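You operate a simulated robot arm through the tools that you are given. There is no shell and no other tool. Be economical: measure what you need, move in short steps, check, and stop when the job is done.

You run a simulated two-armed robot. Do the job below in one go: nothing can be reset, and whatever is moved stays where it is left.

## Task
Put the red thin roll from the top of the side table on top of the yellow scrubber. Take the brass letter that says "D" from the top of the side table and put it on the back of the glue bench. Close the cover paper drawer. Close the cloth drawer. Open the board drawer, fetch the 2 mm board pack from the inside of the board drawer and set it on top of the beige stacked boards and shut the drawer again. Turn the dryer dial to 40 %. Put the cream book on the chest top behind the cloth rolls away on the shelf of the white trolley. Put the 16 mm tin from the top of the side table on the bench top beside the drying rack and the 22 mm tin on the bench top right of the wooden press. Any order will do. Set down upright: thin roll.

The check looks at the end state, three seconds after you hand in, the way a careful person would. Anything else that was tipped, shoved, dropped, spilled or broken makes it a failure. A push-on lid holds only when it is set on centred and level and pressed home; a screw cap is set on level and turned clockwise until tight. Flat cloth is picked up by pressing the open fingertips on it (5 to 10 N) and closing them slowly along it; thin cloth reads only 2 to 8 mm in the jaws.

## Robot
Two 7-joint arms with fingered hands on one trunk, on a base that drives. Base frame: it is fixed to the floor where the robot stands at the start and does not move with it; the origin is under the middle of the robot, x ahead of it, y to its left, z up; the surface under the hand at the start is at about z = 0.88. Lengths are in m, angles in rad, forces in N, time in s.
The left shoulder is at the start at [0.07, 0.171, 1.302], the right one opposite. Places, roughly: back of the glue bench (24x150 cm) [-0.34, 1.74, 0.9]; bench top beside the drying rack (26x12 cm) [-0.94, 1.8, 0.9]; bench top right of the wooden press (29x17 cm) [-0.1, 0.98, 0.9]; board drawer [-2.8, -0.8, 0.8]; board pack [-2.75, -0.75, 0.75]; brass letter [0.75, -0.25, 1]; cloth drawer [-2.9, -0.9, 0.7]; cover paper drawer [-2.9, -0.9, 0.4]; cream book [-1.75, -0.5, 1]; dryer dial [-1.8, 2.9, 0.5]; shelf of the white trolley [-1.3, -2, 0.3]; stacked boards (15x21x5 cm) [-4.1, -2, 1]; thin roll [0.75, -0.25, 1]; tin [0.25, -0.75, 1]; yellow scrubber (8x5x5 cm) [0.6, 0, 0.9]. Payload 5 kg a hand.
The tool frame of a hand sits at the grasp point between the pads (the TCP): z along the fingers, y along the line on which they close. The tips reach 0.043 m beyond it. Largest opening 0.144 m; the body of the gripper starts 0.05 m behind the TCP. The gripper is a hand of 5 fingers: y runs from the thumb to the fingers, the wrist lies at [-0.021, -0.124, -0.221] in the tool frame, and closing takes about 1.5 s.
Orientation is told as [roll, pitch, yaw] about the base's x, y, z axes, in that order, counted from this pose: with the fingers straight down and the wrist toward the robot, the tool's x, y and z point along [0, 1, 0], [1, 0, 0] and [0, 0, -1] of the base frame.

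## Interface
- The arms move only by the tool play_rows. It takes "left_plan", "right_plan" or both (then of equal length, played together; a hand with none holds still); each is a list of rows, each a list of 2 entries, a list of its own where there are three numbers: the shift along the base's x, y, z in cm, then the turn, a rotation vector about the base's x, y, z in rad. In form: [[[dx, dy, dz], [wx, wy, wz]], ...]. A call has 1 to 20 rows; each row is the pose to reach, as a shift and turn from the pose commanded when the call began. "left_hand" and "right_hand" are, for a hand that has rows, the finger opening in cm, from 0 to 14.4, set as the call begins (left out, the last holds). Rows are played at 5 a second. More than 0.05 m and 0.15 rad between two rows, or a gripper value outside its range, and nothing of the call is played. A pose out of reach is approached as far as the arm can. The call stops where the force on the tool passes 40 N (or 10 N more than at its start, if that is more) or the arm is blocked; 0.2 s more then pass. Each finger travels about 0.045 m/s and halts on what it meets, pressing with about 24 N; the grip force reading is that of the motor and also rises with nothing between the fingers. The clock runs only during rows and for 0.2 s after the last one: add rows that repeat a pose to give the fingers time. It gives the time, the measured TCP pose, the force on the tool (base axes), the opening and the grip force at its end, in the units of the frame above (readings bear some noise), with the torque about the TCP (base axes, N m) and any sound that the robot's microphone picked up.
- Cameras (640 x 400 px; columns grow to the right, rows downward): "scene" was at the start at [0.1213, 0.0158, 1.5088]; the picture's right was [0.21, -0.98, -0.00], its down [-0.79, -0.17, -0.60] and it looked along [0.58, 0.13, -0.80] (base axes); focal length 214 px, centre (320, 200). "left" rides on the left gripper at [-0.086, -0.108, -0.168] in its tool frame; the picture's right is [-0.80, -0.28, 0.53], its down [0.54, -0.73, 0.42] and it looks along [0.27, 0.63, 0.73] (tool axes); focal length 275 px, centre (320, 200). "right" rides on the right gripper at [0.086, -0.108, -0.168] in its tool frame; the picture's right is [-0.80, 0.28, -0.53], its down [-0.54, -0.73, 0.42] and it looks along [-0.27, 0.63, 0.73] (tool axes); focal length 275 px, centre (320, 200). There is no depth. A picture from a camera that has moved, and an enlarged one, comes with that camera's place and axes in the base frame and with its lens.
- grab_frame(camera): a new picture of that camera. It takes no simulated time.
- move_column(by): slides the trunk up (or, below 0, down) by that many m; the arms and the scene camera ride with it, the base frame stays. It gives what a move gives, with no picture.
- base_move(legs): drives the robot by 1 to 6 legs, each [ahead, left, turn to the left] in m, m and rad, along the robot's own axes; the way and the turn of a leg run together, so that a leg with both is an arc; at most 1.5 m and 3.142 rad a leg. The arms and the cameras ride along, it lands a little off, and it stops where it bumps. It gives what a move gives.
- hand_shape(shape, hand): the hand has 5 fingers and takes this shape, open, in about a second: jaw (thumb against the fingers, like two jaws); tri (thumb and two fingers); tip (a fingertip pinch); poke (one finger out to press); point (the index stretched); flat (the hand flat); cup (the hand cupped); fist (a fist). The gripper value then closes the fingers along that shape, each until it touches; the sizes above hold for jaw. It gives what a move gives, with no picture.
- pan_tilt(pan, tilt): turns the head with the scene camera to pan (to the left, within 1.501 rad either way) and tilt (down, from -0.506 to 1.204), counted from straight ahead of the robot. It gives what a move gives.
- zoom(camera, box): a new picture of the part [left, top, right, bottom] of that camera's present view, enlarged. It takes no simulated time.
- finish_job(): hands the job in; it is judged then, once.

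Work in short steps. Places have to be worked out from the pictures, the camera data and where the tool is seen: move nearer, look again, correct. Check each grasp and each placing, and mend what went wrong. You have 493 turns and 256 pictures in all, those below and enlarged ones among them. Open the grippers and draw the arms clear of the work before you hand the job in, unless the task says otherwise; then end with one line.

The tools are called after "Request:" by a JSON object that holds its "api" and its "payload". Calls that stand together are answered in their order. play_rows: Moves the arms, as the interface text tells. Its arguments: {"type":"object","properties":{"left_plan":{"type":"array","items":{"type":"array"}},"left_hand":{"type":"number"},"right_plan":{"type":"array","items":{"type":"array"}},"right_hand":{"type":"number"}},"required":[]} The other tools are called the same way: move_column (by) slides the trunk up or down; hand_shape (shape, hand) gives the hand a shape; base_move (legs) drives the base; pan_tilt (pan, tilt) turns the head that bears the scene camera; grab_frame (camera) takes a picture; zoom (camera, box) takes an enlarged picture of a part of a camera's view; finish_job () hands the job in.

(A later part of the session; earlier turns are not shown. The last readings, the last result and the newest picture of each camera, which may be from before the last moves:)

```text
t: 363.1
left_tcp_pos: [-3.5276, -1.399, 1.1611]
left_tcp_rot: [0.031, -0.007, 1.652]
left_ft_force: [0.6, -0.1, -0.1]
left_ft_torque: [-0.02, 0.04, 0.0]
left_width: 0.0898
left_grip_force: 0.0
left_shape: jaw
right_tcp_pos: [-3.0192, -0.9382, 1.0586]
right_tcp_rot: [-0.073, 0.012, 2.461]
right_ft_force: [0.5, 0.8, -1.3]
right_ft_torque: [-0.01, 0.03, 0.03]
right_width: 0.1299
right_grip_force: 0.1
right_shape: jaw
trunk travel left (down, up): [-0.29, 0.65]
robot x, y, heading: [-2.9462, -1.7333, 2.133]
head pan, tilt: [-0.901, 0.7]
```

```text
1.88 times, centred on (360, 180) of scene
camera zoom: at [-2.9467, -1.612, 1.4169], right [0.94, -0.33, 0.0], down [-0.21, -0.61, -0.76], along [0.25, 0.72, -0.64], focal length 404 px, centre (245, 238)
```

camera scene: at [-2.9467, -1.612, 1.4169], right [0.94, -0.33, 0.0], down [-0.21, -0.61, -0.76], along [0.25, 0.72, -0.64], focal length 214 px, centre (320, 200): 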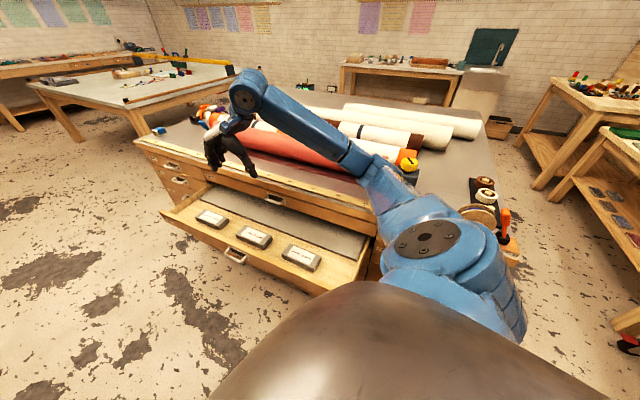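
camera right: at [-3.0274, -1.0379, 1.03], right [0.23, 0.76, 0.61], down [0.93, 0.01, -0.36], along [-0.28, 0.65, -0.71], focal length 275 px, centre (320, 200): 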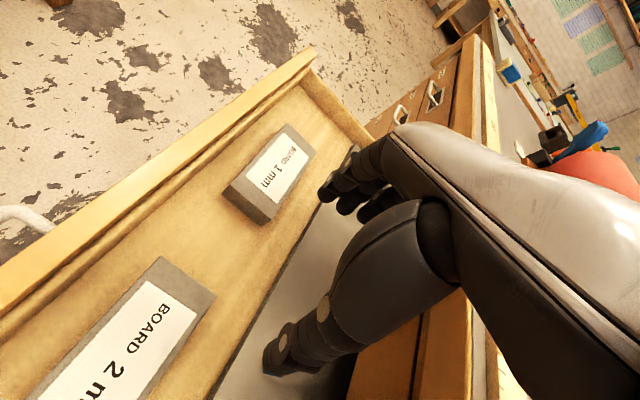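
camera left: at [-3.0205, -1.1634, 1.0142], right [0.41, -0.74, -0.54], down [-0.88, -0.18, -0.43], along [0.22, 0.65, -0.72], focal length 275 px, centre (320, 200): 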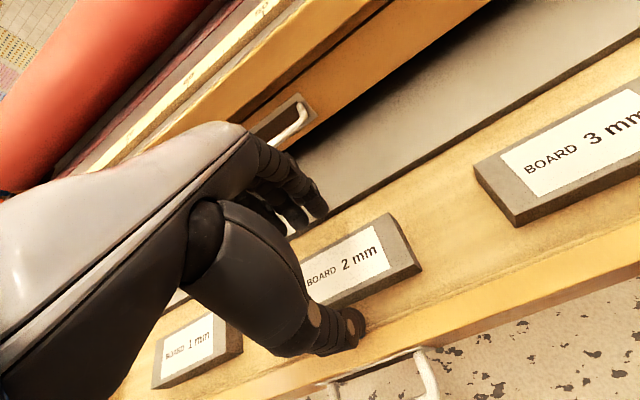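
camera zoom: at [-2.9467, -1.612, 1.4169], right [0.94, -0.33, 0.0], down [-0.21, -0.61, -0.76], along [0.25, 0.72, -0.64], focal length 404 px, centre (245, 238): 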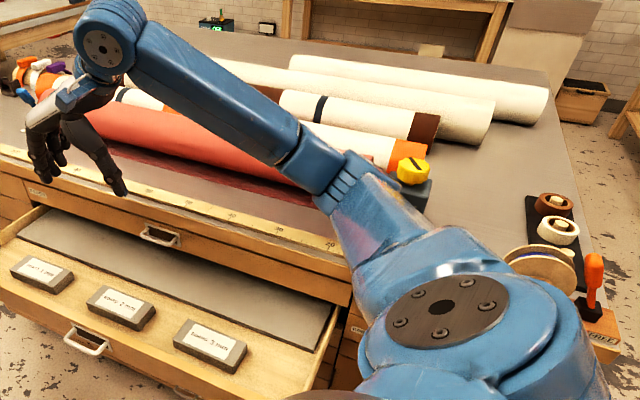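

All undisturbed. Raise hand and trunk, then face the drawer more squarely so the right elbow stays outside the chest.

Request:
{"api": "play_rows", "payload": {"right_plan": [[[0, -2, 4], [0, 0, 0]], [[0, -4, 8], [0, 0, 0]], [[0, -6, 12], [0, 0, 0]], [[0, -8, 16], [0, 0, 0]], [[0, -10, 20], [0, 0, 0]]]}}

Request:
{"api": "move_column", "payload": {"by": 0.11}}

Request:
{"api": "base_move", "payload": {"legs": [[0, 0, -0.93], [0.06, 0.39, 0]]}}

Request:
{"api": "pan_tilt", "payload": {"pan": -0.2, "tilt": 0.85}}

Request:
{"api": "grab_frame", "payload": {"camera": "scene"}}

```text
t: 364.3
left_tcp_pos: [-3.5285, -1.398, 1.1615]
left_tcp_rot: [0.029, -0.007, 1.654]
left_ft_force: [0.0, -0.7, -0.1]
left_ft_torque: [0.04, 0.02, -0.03]
left_width: 0.0898
left_grip_force: 0.0
left_shape: jaw
right_tcp_pos: [-3.0191, -1.0382, 1.2613]
right_tcp_rot: [-0.074, 0.009, 2.459]
right_ft_force: [-0.5, -0.7, 0.5]
right_ft_torque: [0.05, -0.05, 0.02]
right_width: 0.1301
right_grip_force: 0.1
right_shape: jaw
trunk travel left (down, up): [-0.29, 0.65]
robot x, y, heading: [-2.9498, -1.7356, 2.14]
head pan, tilt: [-0.901, 0.7]
```

```text
t: 365.9
left_tcp_pos: [-3.5185, -1.3967, 1.1936]
left_tcp_rot: [-0.018, 0.016, 1.643]
left_ft_force: [0.8, -1.7, 1.1]
left_ft_torque: [0.14, 0.16, 0.05]
left_width: 0.09
left_grip_force: 0.0
left_shape: jaw
right_tcp_pos: [-3.0058, -1.0352, 1.3208]
right_tcp_rot: [-0.078, 0.012, 2.446]
right_ft_force: [3.8, -3.1, 0.1]
right_ft_torque: [0.22, 0.21, -0.05]
right_width: 0.13
right_grip_force: 0.0
right_shape: jaw
trunk travel left (down, up): [-0.349, 0.591]
robot x, y, heading: [-2.9425, -1.734, 2.121]
head pan, tilt: [-0.901, 0.7]
stopped: the arm was blocked; the commanded pose is now the measured one
```

```text
t: 370.8
left_tcp_pos: [-3.358, -0.8707, 1.2046]
left_tcp_rot: [-0.001, 0.009, 0.714]
left_ft_force: [0.1, -0.2, -0.2]
left_ft_torque: [0.0, -0.03, -0.01]
left_width: 0.09
left_grip_force: 0.0
left_shape: jaw
right_tcp_pos: [-2.763, -1.0682, 1.3201]
right_tcp_rot: [-0.074, 0.01, 1.516]
right_ft_force: [-0.7, 0.4, 0.2]
right_ft_torque: [0.02, 0.04, 0.03]
right_width: 0.1299
right_grip_force: 0.1
right_shape: jaw
trunk travel left (down, up): [-0.349, 0.591]
robot x, y, heading: [-3.2843, -1.5327, 1.195]
head pan, tilt: [-0.901, 0.7]
```

```text
t: 371.9
left_tcp_pos: [-3.3594, -0.8712, 1.2045]
left_tcp_rot: [0.001, 0.009, 0.714]
left_ft_force: [-0.2, 0.4, 0.9]
left_ft_torque: [0.02, 0.04, 0.05]
left_width: 0.0901
left_grip_force: 0.1
left_shape: jaw
right_tcp_pos: [-2.7621, -1.0683, 1.3201]
right_tcp_rot: [-0.074, 0.009, 1.516]
right_ft_force: [-0.3, 0.1, 0.3]
right_ft_torque: [0.0, 0.0, 0.01]
right_width: 0.13
right_grip_force: 0.2
right_shape: jaw
trunk travel left (down, up): [-0.349, 0.591]
robot x, y, heading: [-3.2849, -1.5331, 1.198]
head pan, tilt: [-0.201, 0.85]
```

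```text
85 pictures are left
camera scene: at [-3.2255, -1.4219, 1.4642], right [0.84, -0.55, 0.0], down [-0.41, -0.63, -0.66], along [0.36, 0.55, -0.75], focal length 214 px, centre (320, 200)
```

scene: 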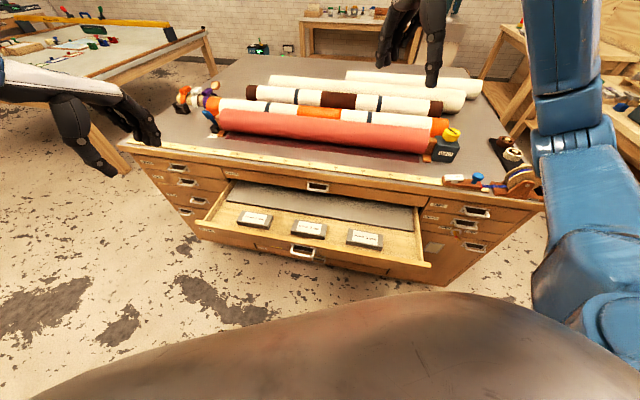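

All fine. Raise the trunk a little more, level the right hand, then yaw it to the pack's long axis above the drawer.

Request:
{"api": "move_column", "payload": {"by": 0.05}}

Request:
{"api": "play_rows", "payload": {"right_plan": [[[-1, 0, -2], [0.013, 0.073, 0]], [[-2, 0, -4], [0.013, 0.073, 0]]]}}

Request:
{"api": "play_rows", "payload": {"right_plan": [[[-3, 0.5, -2], [0, 0, 0.13]], [[-6, 1, -4], [0, 0, 0.26]], [[-9, 1.5, -6], [0, 0, 0.39]], [[-12, 2, -8], [0, 0, 0.52]], [[-15, 3, -10], [0, 0, 0.65]], [[-18, 4, -12], [0, 0, 0.78]], [[-21, 4.5, -14], [0, 0, 0.89]], [[-22.7, 5, -17], [0, 0, 0.89]], [[-22.7, 5, -20], [0, 0, 0.89]], [[-22.7, 5, -20], [0, 0, 0.89]]]}}

Request:
{"api": "grab_frame", "payload": {"camera": "right"}}

Request:
{"api": "grab_frame", "payload": {"camera": "scene"}}

```text
t: 372.8
left_tcp_pos: [-3.3585, -0.8703, 1.2542]
left_tcp_rot: [0.0, 0.008, 0.714]
left_ft_force: [-0.5, 0.4, 0.0]
left_ft_torque: [-0.02, 0.01, 0.0]
left_width: 0.0901
left_grip_force: 0.1
left_shape: jaw
right_tcp_pos: [-2.7633, -1.0666, 1.3692]
right_tcp_rot: [-0.076, 0.011, 1.515]
right_ft_force: [0.0, 0.2, 0.7]
right_ft_torque: [0.01, 0.02, -0.01]
right_width: 0.1305
right_grip_force: 0.0
right_shape: jaw
trunk travel left (down, up): [-0.399, 0.541]
robot x, y, heading: [-3.2849, -1.5338, 1.194]
head pan, tilt: [-0.201, 0.85]
```

```text
t: 373.4
left_tcp_pos: [-3.3592, -0.8707, 1.2542]
left_tcp_rot: [0.001, 0.009, 0.713]
left_ft_force: [0.4, 0.4, 0.4]
left_ft_torque: [0.01, -0.02, 0.01]
left_width: 0.0898
left_grip_force: 0.0
left_shape: jaw
right_tcp_pos: [-2.7857, -1.0673, 1.3292]
right_tcp_rot: [-0.001, 0.002, 1.517]
right_ft_force: [-0.4, -0.2, 0.5]
right_ft_torque: [-0.01, 0.0, -0.01]
right_width: 0.13
right_grip_force: 0.1
right_shape: jaw
trunk travel left (down, up): [-0.399, 0.541]
robot x, y, heading: [-3.2889, -1.5342, 1.193]
head pan, tilt: [-0.201, 0.85]
```

```text
t: 375.6
left_tcp_pos: [-3.3607, -0.8703, 1.255]
left_tcp_rot: [0.0, 0.006, 0.714]
left_ft_force: [0.6, -0.6, -0.3]
left_ft_torque: [-0.01, -0.03, -0.01]
left_width: 0.0902
left_grip_force: 0.1
left_shape: jaw
right_tcp_pos: [-3.0112, -1.018, 1.1292]
right_tcp_rot: [-0.003, 0.003, 2.408]
right_ft_force: [-1.1, -0.5, -0.1]
right_ft_torque: [0.04, 0.0, -0.02]
right_width: 0.1301
right_grip_force: 0.1
right_shape: jaw
trunk travel left (down, up): [-0.399, 0.541]
robot x, y, heading: [-3.2893, -1.5367, 1.196]
head pan, tilt: [-0.201, 0.85]
```

```text
84 pictures are left
camera right: at [-2.9892, -1.1553, 1.2984], right [0.32, 0.78, 0.53], down [0.9, -0.08, -0.42], along [-0.28, 0.62, -0.73], focal length 275 px, centre (320, 200)
```

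right: 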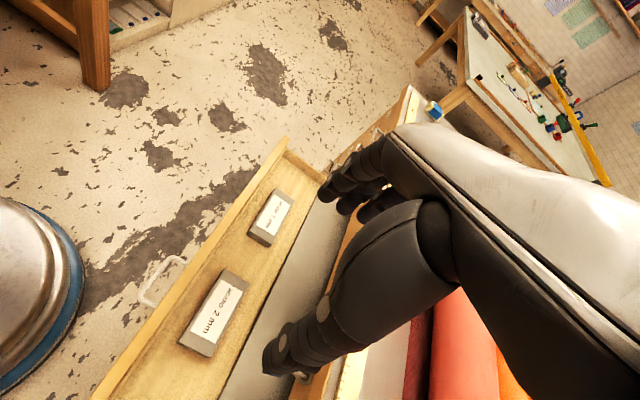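

```text
83 pictures are left
camera scene: at [-3.2264, -1.4218, 1.5142], right [0.84, -0.55, 0.0], down [-0.41, -0.63, -0.66], along [0.36, 0.55, -0.75], focal length 214 px, centre (320, 200)
```

scene: 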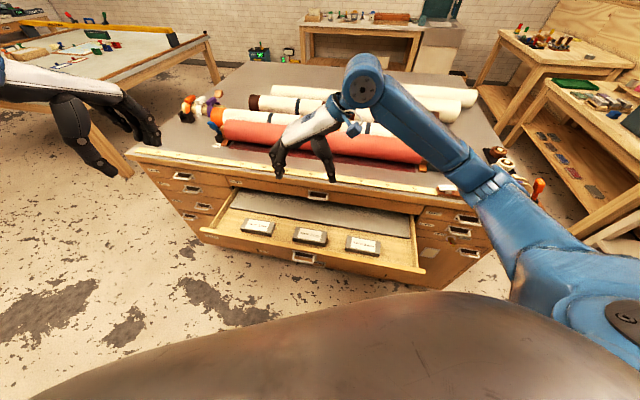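

Reached the orientation, elbow outside the chest. Descend to 0.87 and check.

Request:
{"api": "play_rows", "payload": {"right_plan": [[[0.8, 0.6, -4], [0, 0, 0]], [[0.8, 0.6, -8.5], [0, 0, 0]], [[0.8, 0.6, -13], [0, 0, 0]], [[0.8, 0.6, -17.5], [0, 0, 0]], [[0.8, 0.6, -22], [0, 0, 0]], [[0.8, 0.6, -26], [0, 0, 0]], [[0.8, 0.6, -26], [0, 0, 0]]]}}

Request:
{"api": "grab_frame", "payload": {"camera": "right"}}

Request:
{"api": "grab_frame", "payload": {"camera": "scene"}}

```text
t: 377.2
left_tcp_pos: [-3.3586, -0.8701, 1.2545]
left_tcp_rot: [0.001, 0.008, 0.714]
left_ft_force: [0.0, -0.6, -0.2]
left_ft_torque: [0.01, -0.01, -0.02]
left_width: 0.0901
left_grip_force: 0.0
left_shape: jaw
right_tcp_pos: [-3.0029, -1.0097, 0.8696]
right_tcp_rot: [-0.001, 0.002, 2.407]
right_ft_force: [-0.5, 0.2, 0.9]
right_ft_torque: [0.01, -0.01, 0.01]
right_width: 0.1302
right_grip_force: 0.0
right_shape: jaw
trunk travel left (down, up): [-0.399, 0.541]
robot x, y, heading: [-3.2845, -1.5363, 1.194]
head pan, tilt: [-0.201, 0.85]
```

```text
82 pictures are left
camera right: at [-2.9811, -1.1472, 1.0382], right [0.32, 0.78, 0.53], down [0.9, -0.08, -0.42], along [-0.29, 0.62, -0.73], focal length 275 px, centre (320, 200)
```

right: 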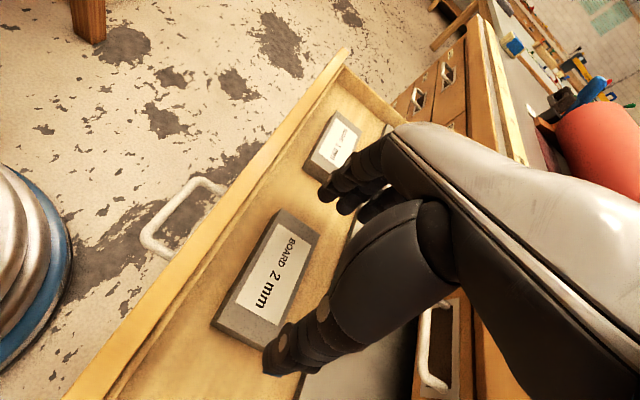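

```text
81 pictures are left
camera scene: at [-3.226, -1.4219, 1.5142], right [0.84, -0.55, 0.0], down [-0.41, -0.63, -0.66], along [0.36, 0.55, -0.75], focal length 214 px, centre (320, 200)
```

scene: 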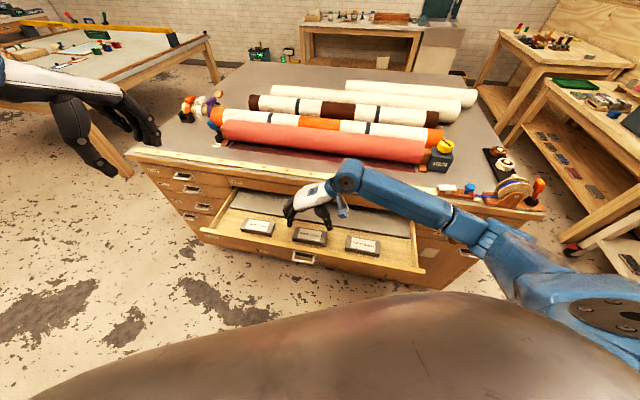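

Shift 0.8 cm toward the front panel and descend to grasp height.

Request:
{"api": "play_rows", "payload": {"right_plan": [[[-0.6, -0.8, -1.5], [0, 0, 0]], [[-0.6, -0.8, -3.5], [0, 0, 0]], [[-0.6, -0.8, -5], [0, 0, 0]], [[-0.6, -0.8, -5.9], [0, 0, 0]], [[-0.6, -0.8, -5.9], [0, 0, 0]]]}}

Request:
{"api": "grab_frame", "payload": {"camera": "right"}}

```text
t: 378.4
left_tcp_pos: [-3.3588, -0.8694, 1.2539]
left_tcp_rot: [0.001, 0.009, 0.714]
left_ft_force: [0.2, 0.4, -0.2]
left_ft_torque: [-0.02, -0.01, -0.01]
left_width: 0.0898
left_grip_force: 0.0
left_shape: jaw
right_tcp_pos: [-3.0096, -1.0188, 0.8111]
right_tcp_rot: [-0.002, 0.002, 2.406]
right_ft_force: [0.2, 0.2, 1.0]
right_ft_torque: [0.01, 0.0, -0.02]
right_width: 0.1304
right_grip_force: 0.1
right_shape: jaw
trunk travel left (down, up): [-0.399, 0.541]
robot x, y, heading: [-3.2821, -1.5356, 1.193]
head pan, tilt: [-0.201, 0.85]
```

```text
80 pictures are left
camera right: at [-2.9865, -1.1566, 0.9788], right [0.32, 0.78, 0.53], down [0.9, -0.08, -0.42], along [-0.28, 0.62, -0.73], focal length 275 px, centre (320, 200)
```

right: 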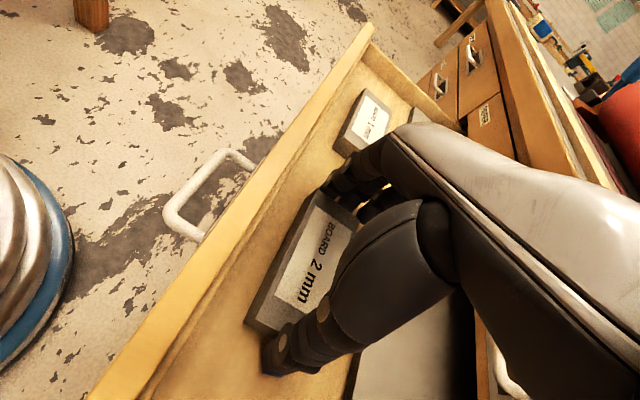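

Pack is between the fingers and thumb. Close.

Request:
{"api": "play_rows", "payload": {"right_plan": [[[0, 0, 0], [0, 0, 0]], [[0, 0, 0], [0, 0, 0]], [[0, 0, 0], [0, 0, 0]], [[0, 0, 0], [0, 0, 0]], [[0, 0, 0], [0, 0, 0]], [[0, 0, 0], [0, 0, 0]]], "right_hand": 8}}

Request:
{"api": "play_rows", "payload": {"right_plan": [[[0, 0, 1], [0, 0, 0]], [[0, 0, 3], [0, 0, 0]], [[0, 0, 6], [0, 0, 0]], [[0, 0, 10], [0, 0, 0]]]}}

Request:
{"api": "grab_frame", "payload": {"camera": "right"}}

```text
t: 379.8
left_tcp_pos: [-3.3588, -0.8701, 1.2544]
left_tcp_rot: [0.0, 0.008, 0.715]
left_ft_force: [0.0, 0.4, 0.1]
left_ft_torque: [0.0, 0.01, -0.03]
left_width: 0.0898
left_grip_force: 0.0
left_shape: jaw
right_tcp_pos: [-3.009, -1.0206, 0.8112]
right_tcp_rot: [0.001, 0.002, 2.408]
right_ft_force: [-0.8, -0.6, -0.7]
right_ft_torque: [0.0, 0.0, 0.02]
right_width: 0.1256
right_grip_force: 24.0
right_shape: jaw
trunk travel left (down, up): [-0.399, 0.541]
robot x, y, heading: [-3.288, -1.5332, 1.194]
head pan, tilt: [-0.201, 0.85]
```

```text
t: 380.8
left_tcp_pos: [-3.3595, -0.8707, 1.2552]
left_tcp_rot: [-0.002, 0.006, 0.714]
left_ft_force: [-0.6, 0.7, -0.1]
left_ft_torque: [-0.01, 0.0, -0.04]
left_width: 0.0901
left_grip_force: 0.0
left_shape: jaw
right_tcp_pos: [-3.0095, -1.0221, 0.9115]
right_tcp_rot: [0.0, 0.002, 2.408]
right_ft_force: [0.4, -1.4, -1.7]
right_ft_torque: [0.02, -0.04, 0.0]
right_width: 0.1255
right_grip_force: 23.9
right_shape: jaw
trunk travel left (down, up): [-0.399, 0.541]
robot x, y, heading: [-3.2872, -1.5377, 1.196]
head pan, tilt: [-0.201, 0.85]
```

```text
79 pictures are left
camera right: at [-2.9876, -1.158, 1.0792], right [0.32, 0.78, 0.53], down [0.9, -0.08, -0.42], along [-0.28, 0.62, -0.73], focal length 275 px, centre (320, 200)
```

right: 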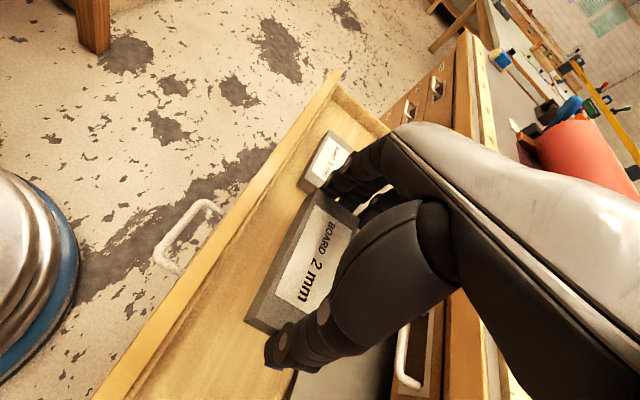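

Pack is in hand. Raise it, then look behind-left at the counter with the stacked boards.

Request:
{"api": "play_rows", "payload": {"right_plan": [[[0, 0, 4.5], [0, 0, 0]], [[0, 0, 9], [0, 0, 0]], [[0, 0, 13.5], [0, 0, 0]], [[0, 0, 18], [0, 0, 0]], [[0, 0, 22.5], [0, 0, 0]], [[1, -3, 26], [0, 0, 0]], [[2, -6, 29], [0, 0, 0]]]}}

Request:
{"api": "pan_tilt", "payload": {"pan": 1.48, "tilt": 0.4}}

Request:
{"api": "grab_frame", "payload": {"camera": "scene"}}

```text
t: 382.4
left_tcp_pos: [-3.3597, -0.8716, 1.2563]
left_tcp_rot: [0.0, 0.008, 0.714]
left_ft_force: [0.4, -1.3, -0.6]
left_ft_torque: [0.06, -0.01, -0.01]
left_width: 0.0901
left_grip_force: 0.0
left_shape: jaw
right_tcp_pos: [-2.9867, -1.0833, 1.2021]
right_tcp_rot: [-0.001, -0.001, 2.41]
right_ft_force: [-0.1, -0.1, -1.9]
right_ft_torque: [0.03, 0.03, -0.02]
right_width: 0.1256
right_grip_force: 24.3
right_shape: jaw
trunk travel left (down, up): [-0.399, 0.541]
robot x, y, heading: [-3.2863, -1.531, 1.198]
head pan, tilt: [-0.201, 0.85]
```

```text
t: 384.1
left_tcp_pos: [-3.3588, -0.8715, 1.2548]
left_tcp_rot: [-0.001, 0.01, 0.713]
left_ft_force: [-0.3, -0.1, -1.2]
left_ft_torque: [0.03, 0.0, 0.02]
left_width: 0.0899
left_grip_force: 0.1
left_shape: jaw
right_tcp_pos: [-2.9865, -1.0814, 1.1999]
right_tcp_rot: [0.0, 0.002, 2.406]
right_ft_force: [-0.5, 0.0, -1.2]
right_ft_torque: [-0.04, 0.02, 0.02]
right_width: 0.1254
right_grip_force: 24.1
right_shape: jaw
trunk travel left (down, up): [-0.399, 0.541]
robot x, y, heading: [-3.2849, -1.5325, 1.19]
head pan, tilt: [1.48, 0.4]
```

```text
78 pictures are left
camera scene: at [-3.3511, -1.4455, 1.5533], right [0.45, 0.89, 0.0], down [0.35, -0.18, -0.92], along [-0.82, 0.42, -0.39], focal length 214 px, centre (320, 200)
```

scene: 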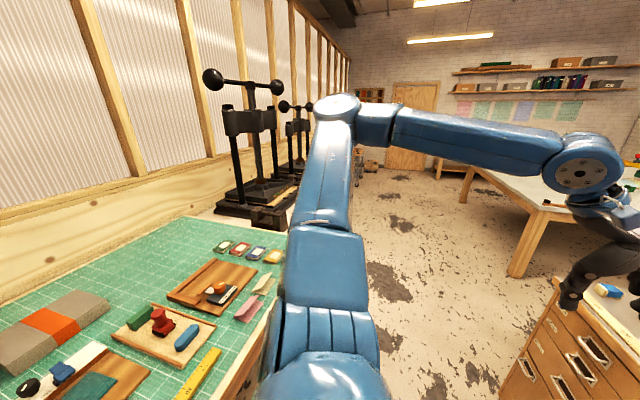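

The strapped beige stack is at the left end of the green mat. Turn left to face that bench.

Request:
{"api": "base_move", "payload": {"legs": [[0, 0, 1.39], [0, 0, 1.39]]}}

Request:
{"api": "pan_tilt", "payload": {"pan": -0.3, "tilt": 0.75}}

Request:
{"api": "grab_frame", "payload": {"camera": "scene"}}

```text
t: 387.1
left_tcp_pos: [-3.9139, -1.2994, 1.2465]
left_tcp_rot: [-0.009, 0.017, 1.815]
left_ft_force: [1.4, 0.9, -0.5]
left_ft_torque: [-0.01, 0.0, 0.0]
left_width: 0.0898
left_grip_force: 0.1
left_shape: jaw
right_tcp_pos: [-3.5582, -1.0625, 1.1996]
right_tcp_rot: [-0.001, 0.001, -2.769]
right_ft_force: [-0.7, -0.6, -0.8]
right_ft_torque: [0.02, 0.04, 0.0]
right_width: 0.1254
right_grip_force: 24.1
right_shape: jaw
trunk travel left (down, up): [-0.399, 0.541]
robot x, y, heading: [-3.2841, -1.532, 2.302]
head pan, tilt: [1.48, 0.4]
stopped in leg 1: the robot was blocked; the commanded pose is now the measured one
```

```text
t: 388.9
left_tcp_pos: [-3.9167, -1.3004, 1.2476]
left_tcp_rot: [-0.008, 0.019, 1.817]
left_ft_force: [-0.7, -0.1, 0.0]
left_ft_torque: [0.02, 0.0, 0.02]
left_width: 0.0902
left_grip_force: 0.2
left_shape: jaw
right_tcp_pos: [-3.5608, -1.0614, 1.199]
right_tcp_rot: [0.004, 0.004, -2.766]
right_ft_force: [-0.1, 0.2, -1.7]
right_ft_torque: [-0.03, 0.02, 0.0]
right_width: 0.1254
right_grip_force: 23.4
right_shape: jaw
trunk travel left (down, up): [-0.399, 0.541]
robot x, y, heading: [-3.2816, -1.539, 2.296]
head pan, tilt: [-0.3, 0.75]
```

```text
77 pictures are left
camera scene: at [-3.3616, -1.4182, 1.5216], right [0.91, 0.42, 0.0], down [0.29, -0.62, -0.73], along [-0.3, 0.66, -0.69], focal length 214 px, centre (320, 200)
```

scene: 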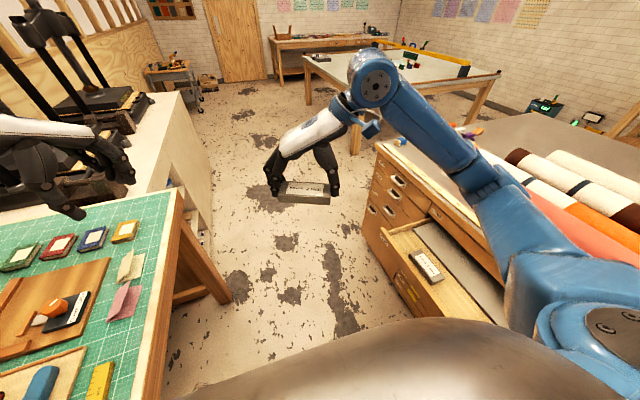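

Blocked. Look to the left to see what the left arm meets.

Request:
{"api": "pan_tilt", "payload": {"pan": 1.2, "tilt": 0.4}}

Request:
{"api": "grab_frame", "payload": {"camera": "scene"}}

```text
t: 390.5
left_tcp_pos: [-3.9161, -1.2992, 1.2471]
left_tcp_rot: [-0.007, 0.02, 1.818]
left_ft_force: [0.3, -0.1, -0.5]
left_ft_torque: [0.02, 0.02, 0.03]
left_width: 0.0901
left_grip_force: 0.1
left_shape: jaw
right_tcp_pos: [-3.5609, -1.0617, 1.1981]
right_tcp_rot: [0.003, 0.002, -2.768]
right_ft_force: [-0.2, -0.6, -1.0]
right_ft_torque: [0.01, 0.01, 0.01]
right_width: 0.1256
right_grip_force: 23.6
right_shape: jaw
trunk travel left (down, up): [-0.399, 0.541]
robot x, y, heading: [-3.2875, -1.5312, 2.299]
head pan, tilt: [1.201, 0.4]
```

```text
76 pictures are left
camera scene: at [-3.4142, -1.5258, 1.5528], right [-0.35, 0.94, 0.0], down [0.37, 0.13, -0.92], along [-0.86, -0.32, -0.39], focal length 214 px, centre (320, 200)
```

scene: 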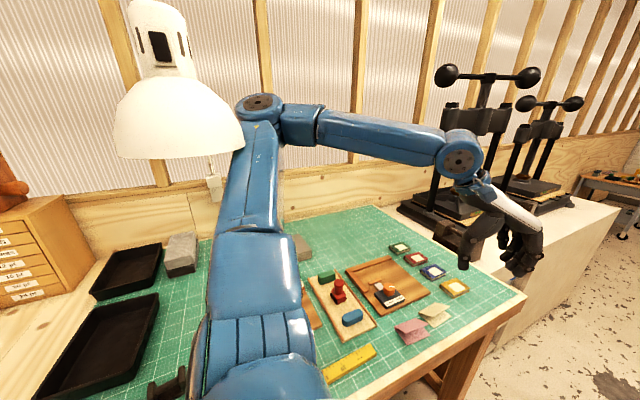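

The left elbow (raised high) touches the desk lamp shade. Turn back a bit, then lower and extend the left hand so that its elbow comes down.

Request:
{"api": "base_move", "payload": {"legs": [[0, 0, -0.25]]}}

Request:
{"api": "play_rows", "payload": {"left_plan": [[[0, 2, -3], [0, 0, 0]], [[0, 4, -6], [0, 0, 0]], [[-1, 6, -9], [0, 0, 0]], [[-2, 8, -12], [0, 0, 0]], [[-3, 10, -15], [0, 0, 0]], [[-4, 12, -18], [0, 0, 0]], [[-5, 14, -20], [0, 0, 0]]]}}

Request:
{"api": "grab_frame", "payload": {"camera": "scene"}}

```text
t: 391.8
left_tcp_pos: [-3.8342, -1.1546, 1.25]
left_tcp_rot: [-0.005, 0.016, 1.566]
left_ft_force: [0.1, 0.8, -0.2]
left_ft_torque: [-0.03, -0.05, -0.02]
left_width: 0.0902
left_grip_force: 0.1
left_shape: jaw
right_tcp_pos: [-3.4312, -1.0119, 1.2011]
right_tcp_rot: [0.0, 0.0, -3.019]
right_ft_force: [-1.5, 0.6, -1.7]
right_ft_torque: [0.0, 0.0, -0.01]
right_width: 0.1257
right_grip_force: 24.2
right_shape: jaw
trunk travel left (down, up): [-0.399, 0.541]
robot x, y, heading: [-3.2827, -1.5376, 2.048]
head pan, tilt: [1.201, 0.4]
```

```text
t: 393.4
left_tcp_pos: [-3.8865, -1.0145, 1.0478]
left_tcp_rot: [-0.006, 0.015, 1.567]
left_ft_force: [-0.5, 0.7, -0.7]
left_ft_torque: [0.01, -0.06, -0.01]
left_width: 0.09
left_grip_force: 0.0
left_shape: jaw
right_tcp_pos: [-3.4323, -1.0115, 1.2012]
right_tcp_rot: [-0.001, -0.001, -3.017]
right_ft_force: [0.0, 0.5, -1.9]
right_ft_torque: [-0.04, -0.04, 0.01]
right_width: 0.1256
right_grip_force: 23.8
right_shape: jaw
trunk travel left (down, up): [-0.399, 0.541]
robot x, y, heading: [-3.2863, -1.5383, 2.047]
head pan, tilt: [1.201, 0.4]
```

```text
75 pictures are left
camera scene: at [-3.4034, -1.4976, 1.5532], right [-0.11, 0.99, 0.0], down [0.39, 0.04, -0.92], along [-0.92, -0.1, -0.39], focal length 214 px, centre (320, 200)
```

scene: 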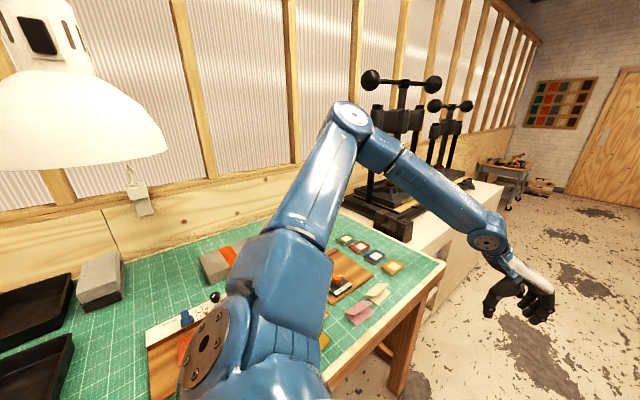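

Zoom on the strapped stack.

Request:
{"api": "zoom", "payload": {"camera": "scene", "box": [60, 220, 260, 340]}}

```text
3.20 times, centred on (160, 280) of scene
camera zoom: at [-3.4034, -1.4976, 1.5532], right [-0.11, 0.99, 0.0], down [0.39, 0.04, -0.92], along [-0.92, -0.1, -0.39], focal length 686 px, centre (832, -56)
```

zoom: 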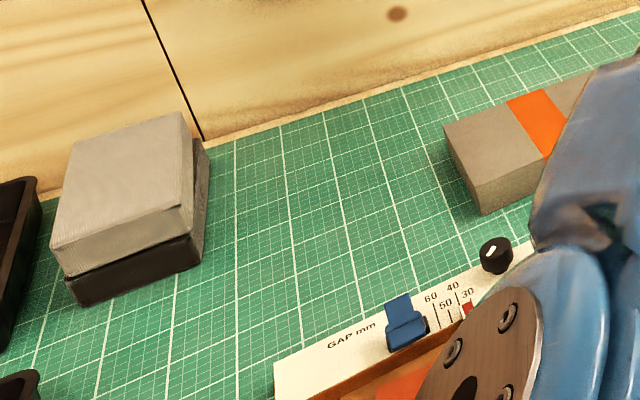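

The target is the tan stack with orange band at (-4.09,-2.02). I'll drive farther left along the aisle first, then turn right-around to approach it away from the lamp.

Request:
{"api": "base_move", "payload": {"legs": [[0.687, 0.314, 0]]}}

Request:
{"api": "pan_tilt", "payload": {"pan": 0.9, "tilt": 0.5}}

Request:
{"api": "grab_frame", "payload": {"camera": "scene"}}

```text
t: 397.3
left_tcp_pos: [-4.454, -0.5754, 1.0494]
left_tcp_rot: [-0.006, 0.016, 1.592]
left_ft_force: [-0.1, 0.6, -0.9]
left_ft_torque: [0.01, 0.0, -0.02]
left_width: 0.0899
left_grip_force: 0.0
left_shape: jaw
right_tcp_pos: [-4.0012, -0.5619, 1.2]
right_tcp_rot: [0.0, 0.001, -2.995]
right_ft_force: [-1.3, 0.5, -1.4]
right_ft_torque: [-0.02, -0.01, -0.01]
right_width: 0.1258
right_grip_force: 24.1
right_shape: jaw
trunk travel left (down, up): [-0.399, 0.541]
robot x, y, heading: [-3.8473, -1.0827, 2.076]
head pan, tilt: [1.201, 0.4]
stopped in leg 1: the robot was blocked; the commanded pose is now the measured one
```

```text
t: 398.1
left_tcp_pos: [-4.4547, -0.5773, 1.0491]
left_tcp_rot: [-0.003, 0.015, 1.59]
left_ft_force: [0.0, -0.4, 0.3]
left_ft_torque: [0.01, 0.03, -0.04]
left_width: 0.0899
left_grip_force: 0.0
left_shape: jaw
right_tcp_pos: [-4.0002, -0.5629, 1.201]
right_tcp_rot: [-0.004, -0.002, -2.995]
right_ft_force: [0.3, 1.0, -1.3]
right_ft_torque: [-0.03, 0.03, 0.01]
right_width: 0.1258
right_grip_force: 24.1
right_shape: jaw
trunk travel left (down, up): [-0.399, 0.541]
robot x, y, heading: [-3.8461, -1.0827, 2.074]
head pan, tilt: [0.901, 0.499]
```

```text
73 pictures are left
camera scene: at [-3.9581, -1.0219, 1.5442], right [0.17, 0.99, 0.0], down [0.47, -0.08, -0.88], along [-0.87, 0.15, -0.48], focal length 214 px, centre (320, 200)
```

scene: 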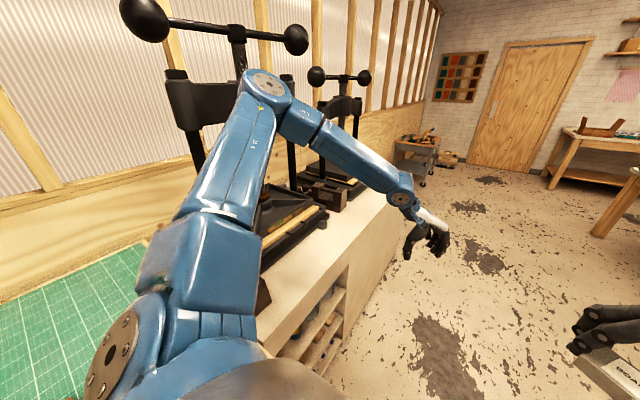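

Essentially at the spot (elbow near the press). Turn right, away from it, around to face the stack diagonally.

Request:
{"api": "base_move", "payload": {"legs": [[-0.05, 0, 0], [0, 0, -1.66], [0, 0, -1.67]]}}

Request:
{"api": "pan_tilt", "payload": {"pan": -0.3, "tilt": 0.7}}

Request:
{"api": "grab_frame", "payload": {"camera": "scene"}}

```text
t: 399.9
left_tcp_pos: [-4.3627, -0.5505, 1.0498]
left_tcp_rot: [-0.005, 0.018, 1.473]
left_ft_force: [-0.5, 0.1, -0.9]
left_ft_torque: [-0.01, 0.02, -0.02]
left_width: 0.0901
left_grip_force: 0.0
left_shape: jaw
right_tcp_pos: [-3.9109, -0.5912, 1.2009]
right_tcp_rot: [-0.001, -0.001, -3.114]
right_ft_force: [-0.2, -0.2, -2.1]
right_ft_torque: [-0.02, -0.01, -0.01]
right_width: 0.1255
right_grip_force: 24.0
right_shape: jaw
trunk travel left (down, up): [-0.399, 0.541]
robot x, y, heading: [-3.8184, -1.1287, 1.953]
head pan, tilt: [0.901, 0.499]
stopped in leg 2: the robot was blocked; the commanded pose is now the measured one
```

```text
t: 401.3
left_tcp_pos: [-4.3618, -0.5522, 1.0499]
left_tcp_rot: [-0.005, 0.016, 1.473]
left_ft_force: [-0.6, -0.4, 0.0]
left_ft_torque: [0.01, -0.03, -0.02]
left_width: 0.0899
left_grip_force: 0.0
left_shape: jaw
right_tcp_pos: [-3.9103, -0.5928, 1.2015]
right_tcp_rot: [-0.003, 0.0, -3.115]
right_ft_force: [-0.3, -0.8, -0.1]
right_ft_torque: [0.0, -0.01, 0.03]
right_width: 0.1253
right_grip_force: 24.6
right_shape: jaw
trunk travel left (down, up): [-0.399, 0.541]
robot x, y, heading: [-3.8185, -1.1218, 1.955]
head pan, tilt: [-0.3, 0.7]
```

```text
72 pictures are left
camera scene: at [-3.8438, -0.9934, 1.5265], right [1.0, 0.08, 0.0], down [0.05, -0.64, -0.76], along [-0.06, 0.76, -0.64], focal length 214 px, centre (320, 200)
```

scene: 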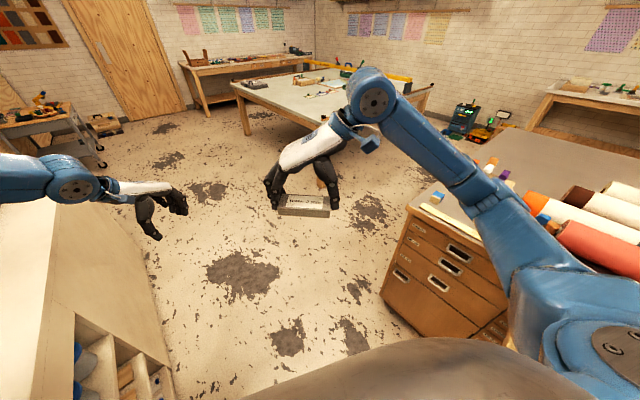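

Blocked again. Look left at the press and elbow.

Request:
{"api": "pan_tilt", "payload": {"pan": 1.1, "tilt": 0.4}}

Request:
{"api": "grab_frame", "payload": {"camera": "scene"}}

Request:
{"api": "pan_tilt", "payload": {"pan": -1.0, "tilt": 0.6}}

Request:
{"api": "grab_frame", "payload": {"camera": "scene"}}

```text
t: 402.8
left_tcp_pos: [-4.3636, -0.5498, 1.0495]
left_tcp_rot: [-0.006, 0.014, 1.472]
left_ft_force: [-0.3, 0.1, -0.1]
left_ft_torque: [0.0, 0.01, -0.02]
left_width: 0.09
left_grip_force: 0.0
left_shape: jaw
right_tcp_pos: [-3.9112, -0.5917, 1.2018]
right_tcp_rot: [-0.002, -0.001, -3.114]
right_ft_force: [-0.5, 0.4, -2.4]
right_ft_torque: [0.01, 0.0, 0.02]
right_width: 0.1256
right_grip_force: 24.0
right_shape: jaw
trunk travel left (down, up): [-0.399, 0.541]
robot x, y, heading: [-3.8163, -1.1249, 1.951]
head pan, tilt: [1.1, 0.4]
```

```text
71 pictures are left
camera scene: at [-3.9292, -1.0692, 1.5533], right [0.09, 1.0, 0.0], down [0.39, -0.04, -0.92], along [-0.92, 0.08, -0.39], focal length 214 px, centre (320, 200)
```

scene: 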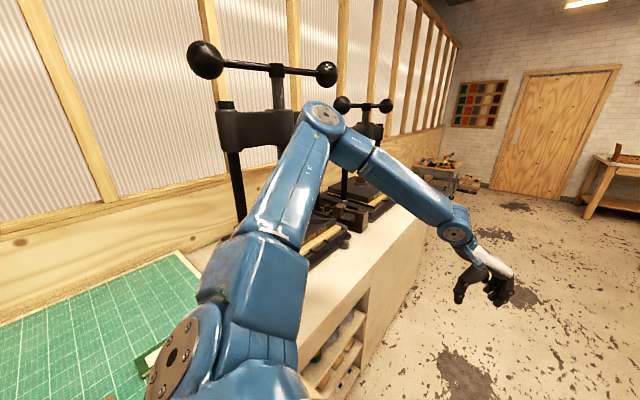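

```text
t: 404.8
left_tcp_pos: [-4.3621, -0.5508, 1.0504]
left_tcp_rot: [-0.004, 0.017, 1.472]
left_ft_force: [-0.3, -0.3, -1.0]
left_ft_torque: [0.0, -0.01, -0.01]
left_width: 0.09
left_grip_force: 0.1
left_shape: jaw
right_tcp_pos: [-3.9108, -0.5929, 1.2006]
right_tcp_rot: [-0.002, 0.001, -3.114]
right_ft_force: [0.0, 0.5, -1.2]
right_ft_torque: [0.01, 0.01, 0.03]
right_width: 0.1256
right_grip_force: 23.9
right_shape: jaw
trunk travel left (down, up): [-0.399, 0.541]
robot x, y, heading: [-3.8189, -1.1228, 1.947]
head pan, tilt: [-1.0, 0.6]
```

```text
70 pictures are left
camera scene: at [-3.7857, -1.0057, 1.5351], right [0.81, -0.58, 0.0], down [-0.33, -0.46, -0.82], along [0.48, 0.67, -0.57], focal length 214 px, centre (320, 200)
```

scene: 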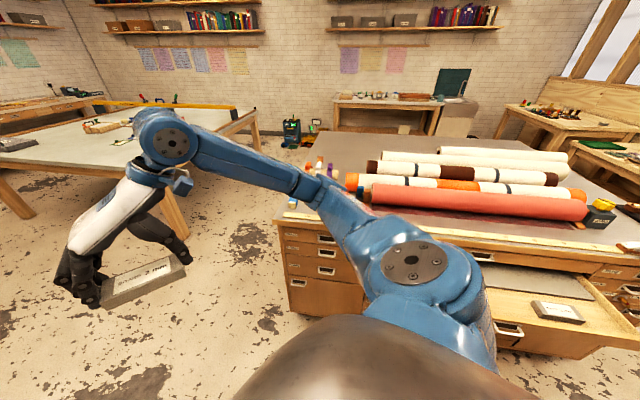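

The right elbow is by the roll ends. Raise the trunk 0.2 for clearance, shift slightly back, then turn right.

Request:
{"api": "move_column", "payload": {"by": 0.2}}

Request:
{"api": "base_move", "payload": {"legs": [[-0.1, -0.02, 0], [0, 0, -0.8]]}}

Request:
{"api": "pan_tilt", "payload": {"pan": -0.5, "tilt": 0.7}}

Request:
{"api": "grab_frame", "payload": {"camera": "scene"}}

```text
t: 407.0
left_tcp_pos: [-4.3642, -0.5503, 1.2502]
left_tcp_rot: [-0.006, 0.016, 1.469]
left_ft_force: [0.1, 0.0, 0.0]
left_ft_torque: [-0.01, 0.0, -0.01]
left_width: 0.0902
left_grip_force: 0.1
left_shape: jaw
right_tcp_pos: [-3.9114, -0.5927, 1.4005]
right_tcp_rot: [-0.002, 0.0, -3.115]
right_ft_force: [-0.1, -0.3, -1.5]
right_ft_torque: [-0.02, 0.0, -0.02]
right_width: 0.1255
right_grip_force: 24.1
right_shape: jaw
trunk travel left (down, up): [-0.599, 0.341]
robot x, y, heading: [-3.8167, -1.1257, 1.957]
head pan, tilt: [-1.0, 0.6]
```

```text
t: 408.4
left_tcp_pos: [-4.2996, -0.6532, 1.2566]
left_tcp_rot: [-0.001, 0.012, 1.502]
left_ft_force: [1.0, -1.7, 0.1]
left_ft_torque: [0.1, 0.09, 0.04]
left_width: 0.0898
left_grip_force: 0.0
left_shape: jaw
right_tcp_pos: [-3.845, -0.6834, 1.4044]
right_tcp_rot: [-0.006, -0.006, -3.083]
right_ft_force: [1.7, -1.4, -1.9]
right_ft_torque: [0.12, 0.1, -0.08]
right_width: 0.1256
right_grip_force: 24.3
right_shape: jaw
trunk travel left (down, up): [-0.599, 0.341]
robot x, y, heading: [-3.7387, -1.2086, 1.982]
head pan, tilt: [-1.0, 0.6]
stopped in leg 2: the robot was blocked; the commanded pose is now the measured one
```

```text
t: 409.3
left_tcp_pos: [-4.3045, -0.6443, 1.2477]
left_tcp_rot: [-0.006, 0.016, 1.501]
left_ft_force: [0.4, 0.8, -0.2]
left_ft_torque: [-0.03, -0.02, -0.01]
left_width: 0.09
left_grip_force: 0.1
left_shape: jaw
right_tcp_pos: [-3.8537, -0.6734, 1.4004]
right_tcp_rot: [0.0, -0.001, -3.084]
right_ft_force: [0.8, 0.0, -2.0]
right_ft_torque: [-0.01, -0.02, 0.02]
right_width: 0.1254
right_grip_force: 24.0
right_shape: jaw
trunk travel left (down, up): [-0.599, 0.341]
robot x, y, heading: [-3.7434, -1.2084, 1.978]
head pan, tilt: [-0.499, 0.7]
```

```text
69 pictures are left
camera scene: at [-3.7565, -1.0712, 1.7261], right [1.0, -0.09, 0.0], down [-0.06, -0.64, -0.76], along [0.07, 0.76, -0.65], focal length 214 px, centre (320, 200)
```

scene: 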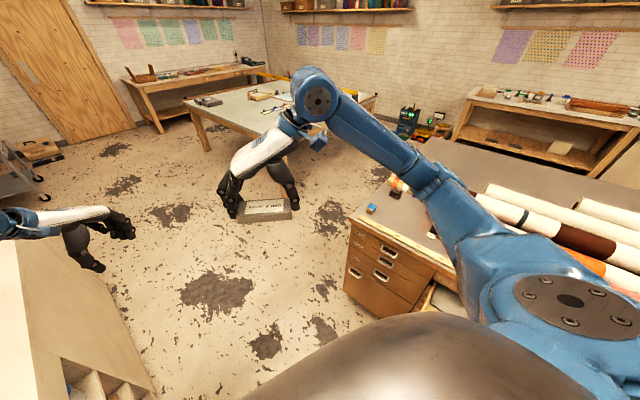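

Possibly the base touches the cabinet behind. Move 0.12 m toward the chest, then turn right.

Request:
{"api": "base_move", "payload": {"legs": [[0.05, -0.11, 0], [0, 0, -0.8]]}}

```text
t: 412.7
left_tcp_pos: [-3.6453, -0.3254, 1.2502]
left_tcp_rot: [-0.004, 0.016, 0.689]
left_ft_force: [0.5, 0.3, -0.3]
left_ft_torque: [-0.02, 0.02, -0.01]
left_width: 0.0902
left_grip_force: 0.0
left_shape: jaw
right_tcp_pos: [-3.3535, -0.6723, 1.4017]
right_tcp_rot: [-0.002, 0.002, 2.389]
right_ft_force: [0.0, 0.0, -1.9]
right_ft_torque: [-0.03, 0.02, 0.0]
right_width: 0.1253
right_grip_force: 24.7
right_shape: jaw
trunk travel left (down, up): [-0.599, 0.341]
robot x, y, heading: [-3.6619, -1.1178, 1.162]
head pan, tilt: [-0.499, 0.7]
```

Turning works now. Continue turning right to face the stack diagonally.

Request:
{"api": "base_move", "payload": {"legs": [[0, 0, -1.2], [0, 0, -1.22]]}}

Request:
{"api": "pan_tilt", "payload": {"pan": -0.3, "tilt": 0.75}}

Request:
{"api": "grab_frame", "payload": {"camera": "scene"}}

```text
t: 419.1
left_tcp_pos: [-3.1475, -1.7216, 1.2504]
left_tcp_rot: [-0.005, 0.016, -1.726]
left_ft_force: [0.8, -0.5, 0.0]
left_ft_torque: [-0.02, 0.03, -0.01]
left_width: 0.0898
left_grip_force: 0.2
left_shape: jaw
right_tcp_pos: [-3.5983, -1.654, 1.4013]
right_tcp_rot: [0.0, -0.001, -0.029]
right_ft_force: [-0.2, -0.5, -1.9]
right_ft_torque: [0.01, 0.02, 0.02]
right_width: 0.1253
right_grip_force: 24.2
right_shape: jaw
trunk travel left (down, up): [-0.599, 0.341]
robot x, y, heading: [-3.6598, -1.1158, -1.255]
head pan, tilt: [-0.499, 0.7]
```

```text
t: 419.8
left_tcp_pos: [-3.1489, -1.7222, 1.2506]
left_tcp_rot: [-0.006, 0.015, -1.726]
left_ft_force: [-0.7, -0.2, 0.1]
left_ft_torque: [0.0, -0.02, -0.03]
left_width: 0.09
left_grip_force: 0.0
left_shape: jaw
right_tcp_pos: [-3.5965, -1.6541, 1.4008]
right_tcp_rot: [-0.002, -0.002, -0.028]
right_ft_force: [0.1, -0.9, -2.3]
right_ft_torque: [0.03, 0.02, 0.03]
right_width: 0.1256
right_grip_force: 23.8
right_shape: jaw
trunk travel left (down, up): [-0.599, 0.341]
robot x, y, heading: [-3.6621, -1.1169, -1.245]
head pan, tilt: [-0.3, 0.75]
```

```text
68 pictures are left
camera scene: at [-3.645, -1.2476, 1.7222], right [-1.0, -0.02, 0.0], down [-0.02, 0.68, -0.73], along [0.02, -0.73, -0.68], focal length 214 px, centre (320, 200)
```

scene: 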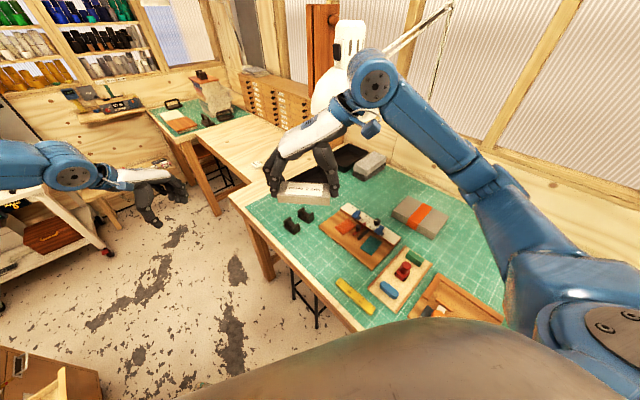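

The tan stack with the orange band is visible. Zoom to measure it.

Request:
{"api": "zoom", "payload": {"camera": "scene", "box": [340, 160, 500, 290]}}

```text
3.08 times, centred on (420, 225) of scene
camera zoom: at [-3.645, -1.2476, 1.7222], right [-1.0, -0.02, 0.0], down [-0.02, 0.68, -0.73], along [0.02, -0.73, -0.68], focal length 660 px, centre (12, 123)
```

zoom: 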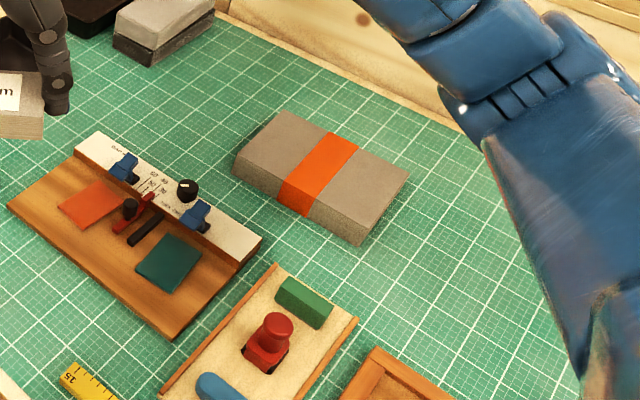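

Stack top centre ≈ (-4.107,-1.967), z≈0.97. Retract the left hand away from the lamp side, then turn right 0.5.

Request:
{"api": "play_rows", "payload": {"left_plan": [[[1.5, 4.3, 0], [0, 0, 0]], [[3, 8.6, 0], [0, 0, 0]], [[4.5, 12.9, 0], [0, 0, 0]], [[6, 17.2, 0], [0, 0, 0]], [[7.5, 21.5, 0], [0, 0, 0]], [[9, 25.8, 0], [0, 0, 0]], [[10.9, 30, 0], [0, 0, 0]]]}}

Request:
{"api": "base_move", "payload": {"legs": [[0, 0, -0.5]]}}

Request:
{"api": "pan_tilt", "payload": {"pan": 0.2, "tilt": 0.6}}

Request:
{"api": "grab_frame", "payload": {"camera": "scene"}}

```text
t: 421.6
left_tcp_pos: [-3.05, -1.3946, 1.2117]
left_tcp_rot: [-0.054, 0.102, -1.73]
left_ft_force: [0.8, 0.1, 0.5]
left_ft_torque: [0.0, 0.0, 0.02]
left_width: 0.0901
left_grip_force: 0.0
left_shape: jaw
right_tcp_pos: [-3.5977, -1.6516, 1.403]
right_tcp_rot: [-0.003, 0.001, -0.03]
right_ft_force: [1.2, 0.1, -1.4]
right_ft_torque: [-0.01, 0.04, -0.01]
right_width: 0.1255
right_grip_force: 23.7
right_shape: jaw
trunk travel left (down, up): [-0.599, 0.341]
robot x, y, heading: [-3.6625, -1.1182, -1.251]
head pan, tilt: [-0.3, 0.75]
stopped in row 7 (left hand): the arm was blocked; the commanded pose is now the measured one
```

```text
t: 423.4
left_tcp_pos: [-3.26, -1.6572, 1.2133]
left_tcp_rot: [-0.051, 0.101, -2.231]
left_ft_force: [-0.3, 1.3, -0.4]
left_ft_torque: [-0.03, 0.01, 0.01]
left_width: 0.0898
left_grip_force: 0.1
left_shape: jaw
right_tcp_pos: [-3.8625, -1.6192, 1.4018]
right_tcp_rot: [-0.003, -0.002, -0.532]
right_ft_force: [-0.7, 0.4, -2.0]
right_ft_torque: [-0.02, 0.03, 0.0]
right_width: 0.1253
right_grip_force: 24.7
right_shape: jaw
trunk travel left (down, up): [-0.599, 0.341]
robot x, y, heading: [-3.6628, -1.1164, -1.749]
head pan, tilt: [-0.3, 0.75]
```

```text
t: 424.4
left_tcp_pos: [-3.2603, -1.6567, 1.2117]
left_tcp_rot: [-0.051, 0.102, -2.233]
left_ft_force: [0.5, -0.2, 0.1]
left_ft_torque: [-0.01, -0.04, 0.02]
left_width: 0.0902
left_grip_force: 0.2
left_shape: jaw
right_tcp_pos: [-3.8654, -1.6186, 1.4016]
right_tcp_rot: [-0.002, -0.004, -0.53]
right_ft_force: [1.4, 0.3, -0.7]
right_ft_torque: [-0.02, 0.01, -0.01]
right_width: 0.1255
right_grip_force: 24.4
right_shape: jaw
trunk travel left (down, up): [-0.599, 0.341]
robot x, y, heading: [-3.6651, -1.1178, -1.75]
head pan, tilt: [0.201, 0.6]
```

```text
66 pictures are left
camera scene: at [-3.6708, -1.2551, 1.735], right [-1.0, -0.02, 0.0], down [-0.01, 0.57, -0.82], along [0.02, -0.82, -0.57], focal length 214 px, centre (320, 200)
```

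scene: 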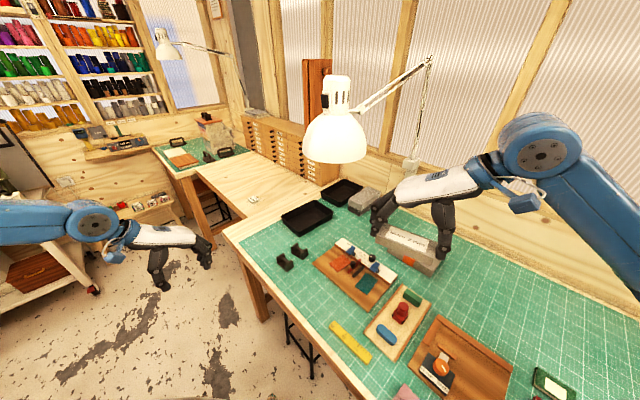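

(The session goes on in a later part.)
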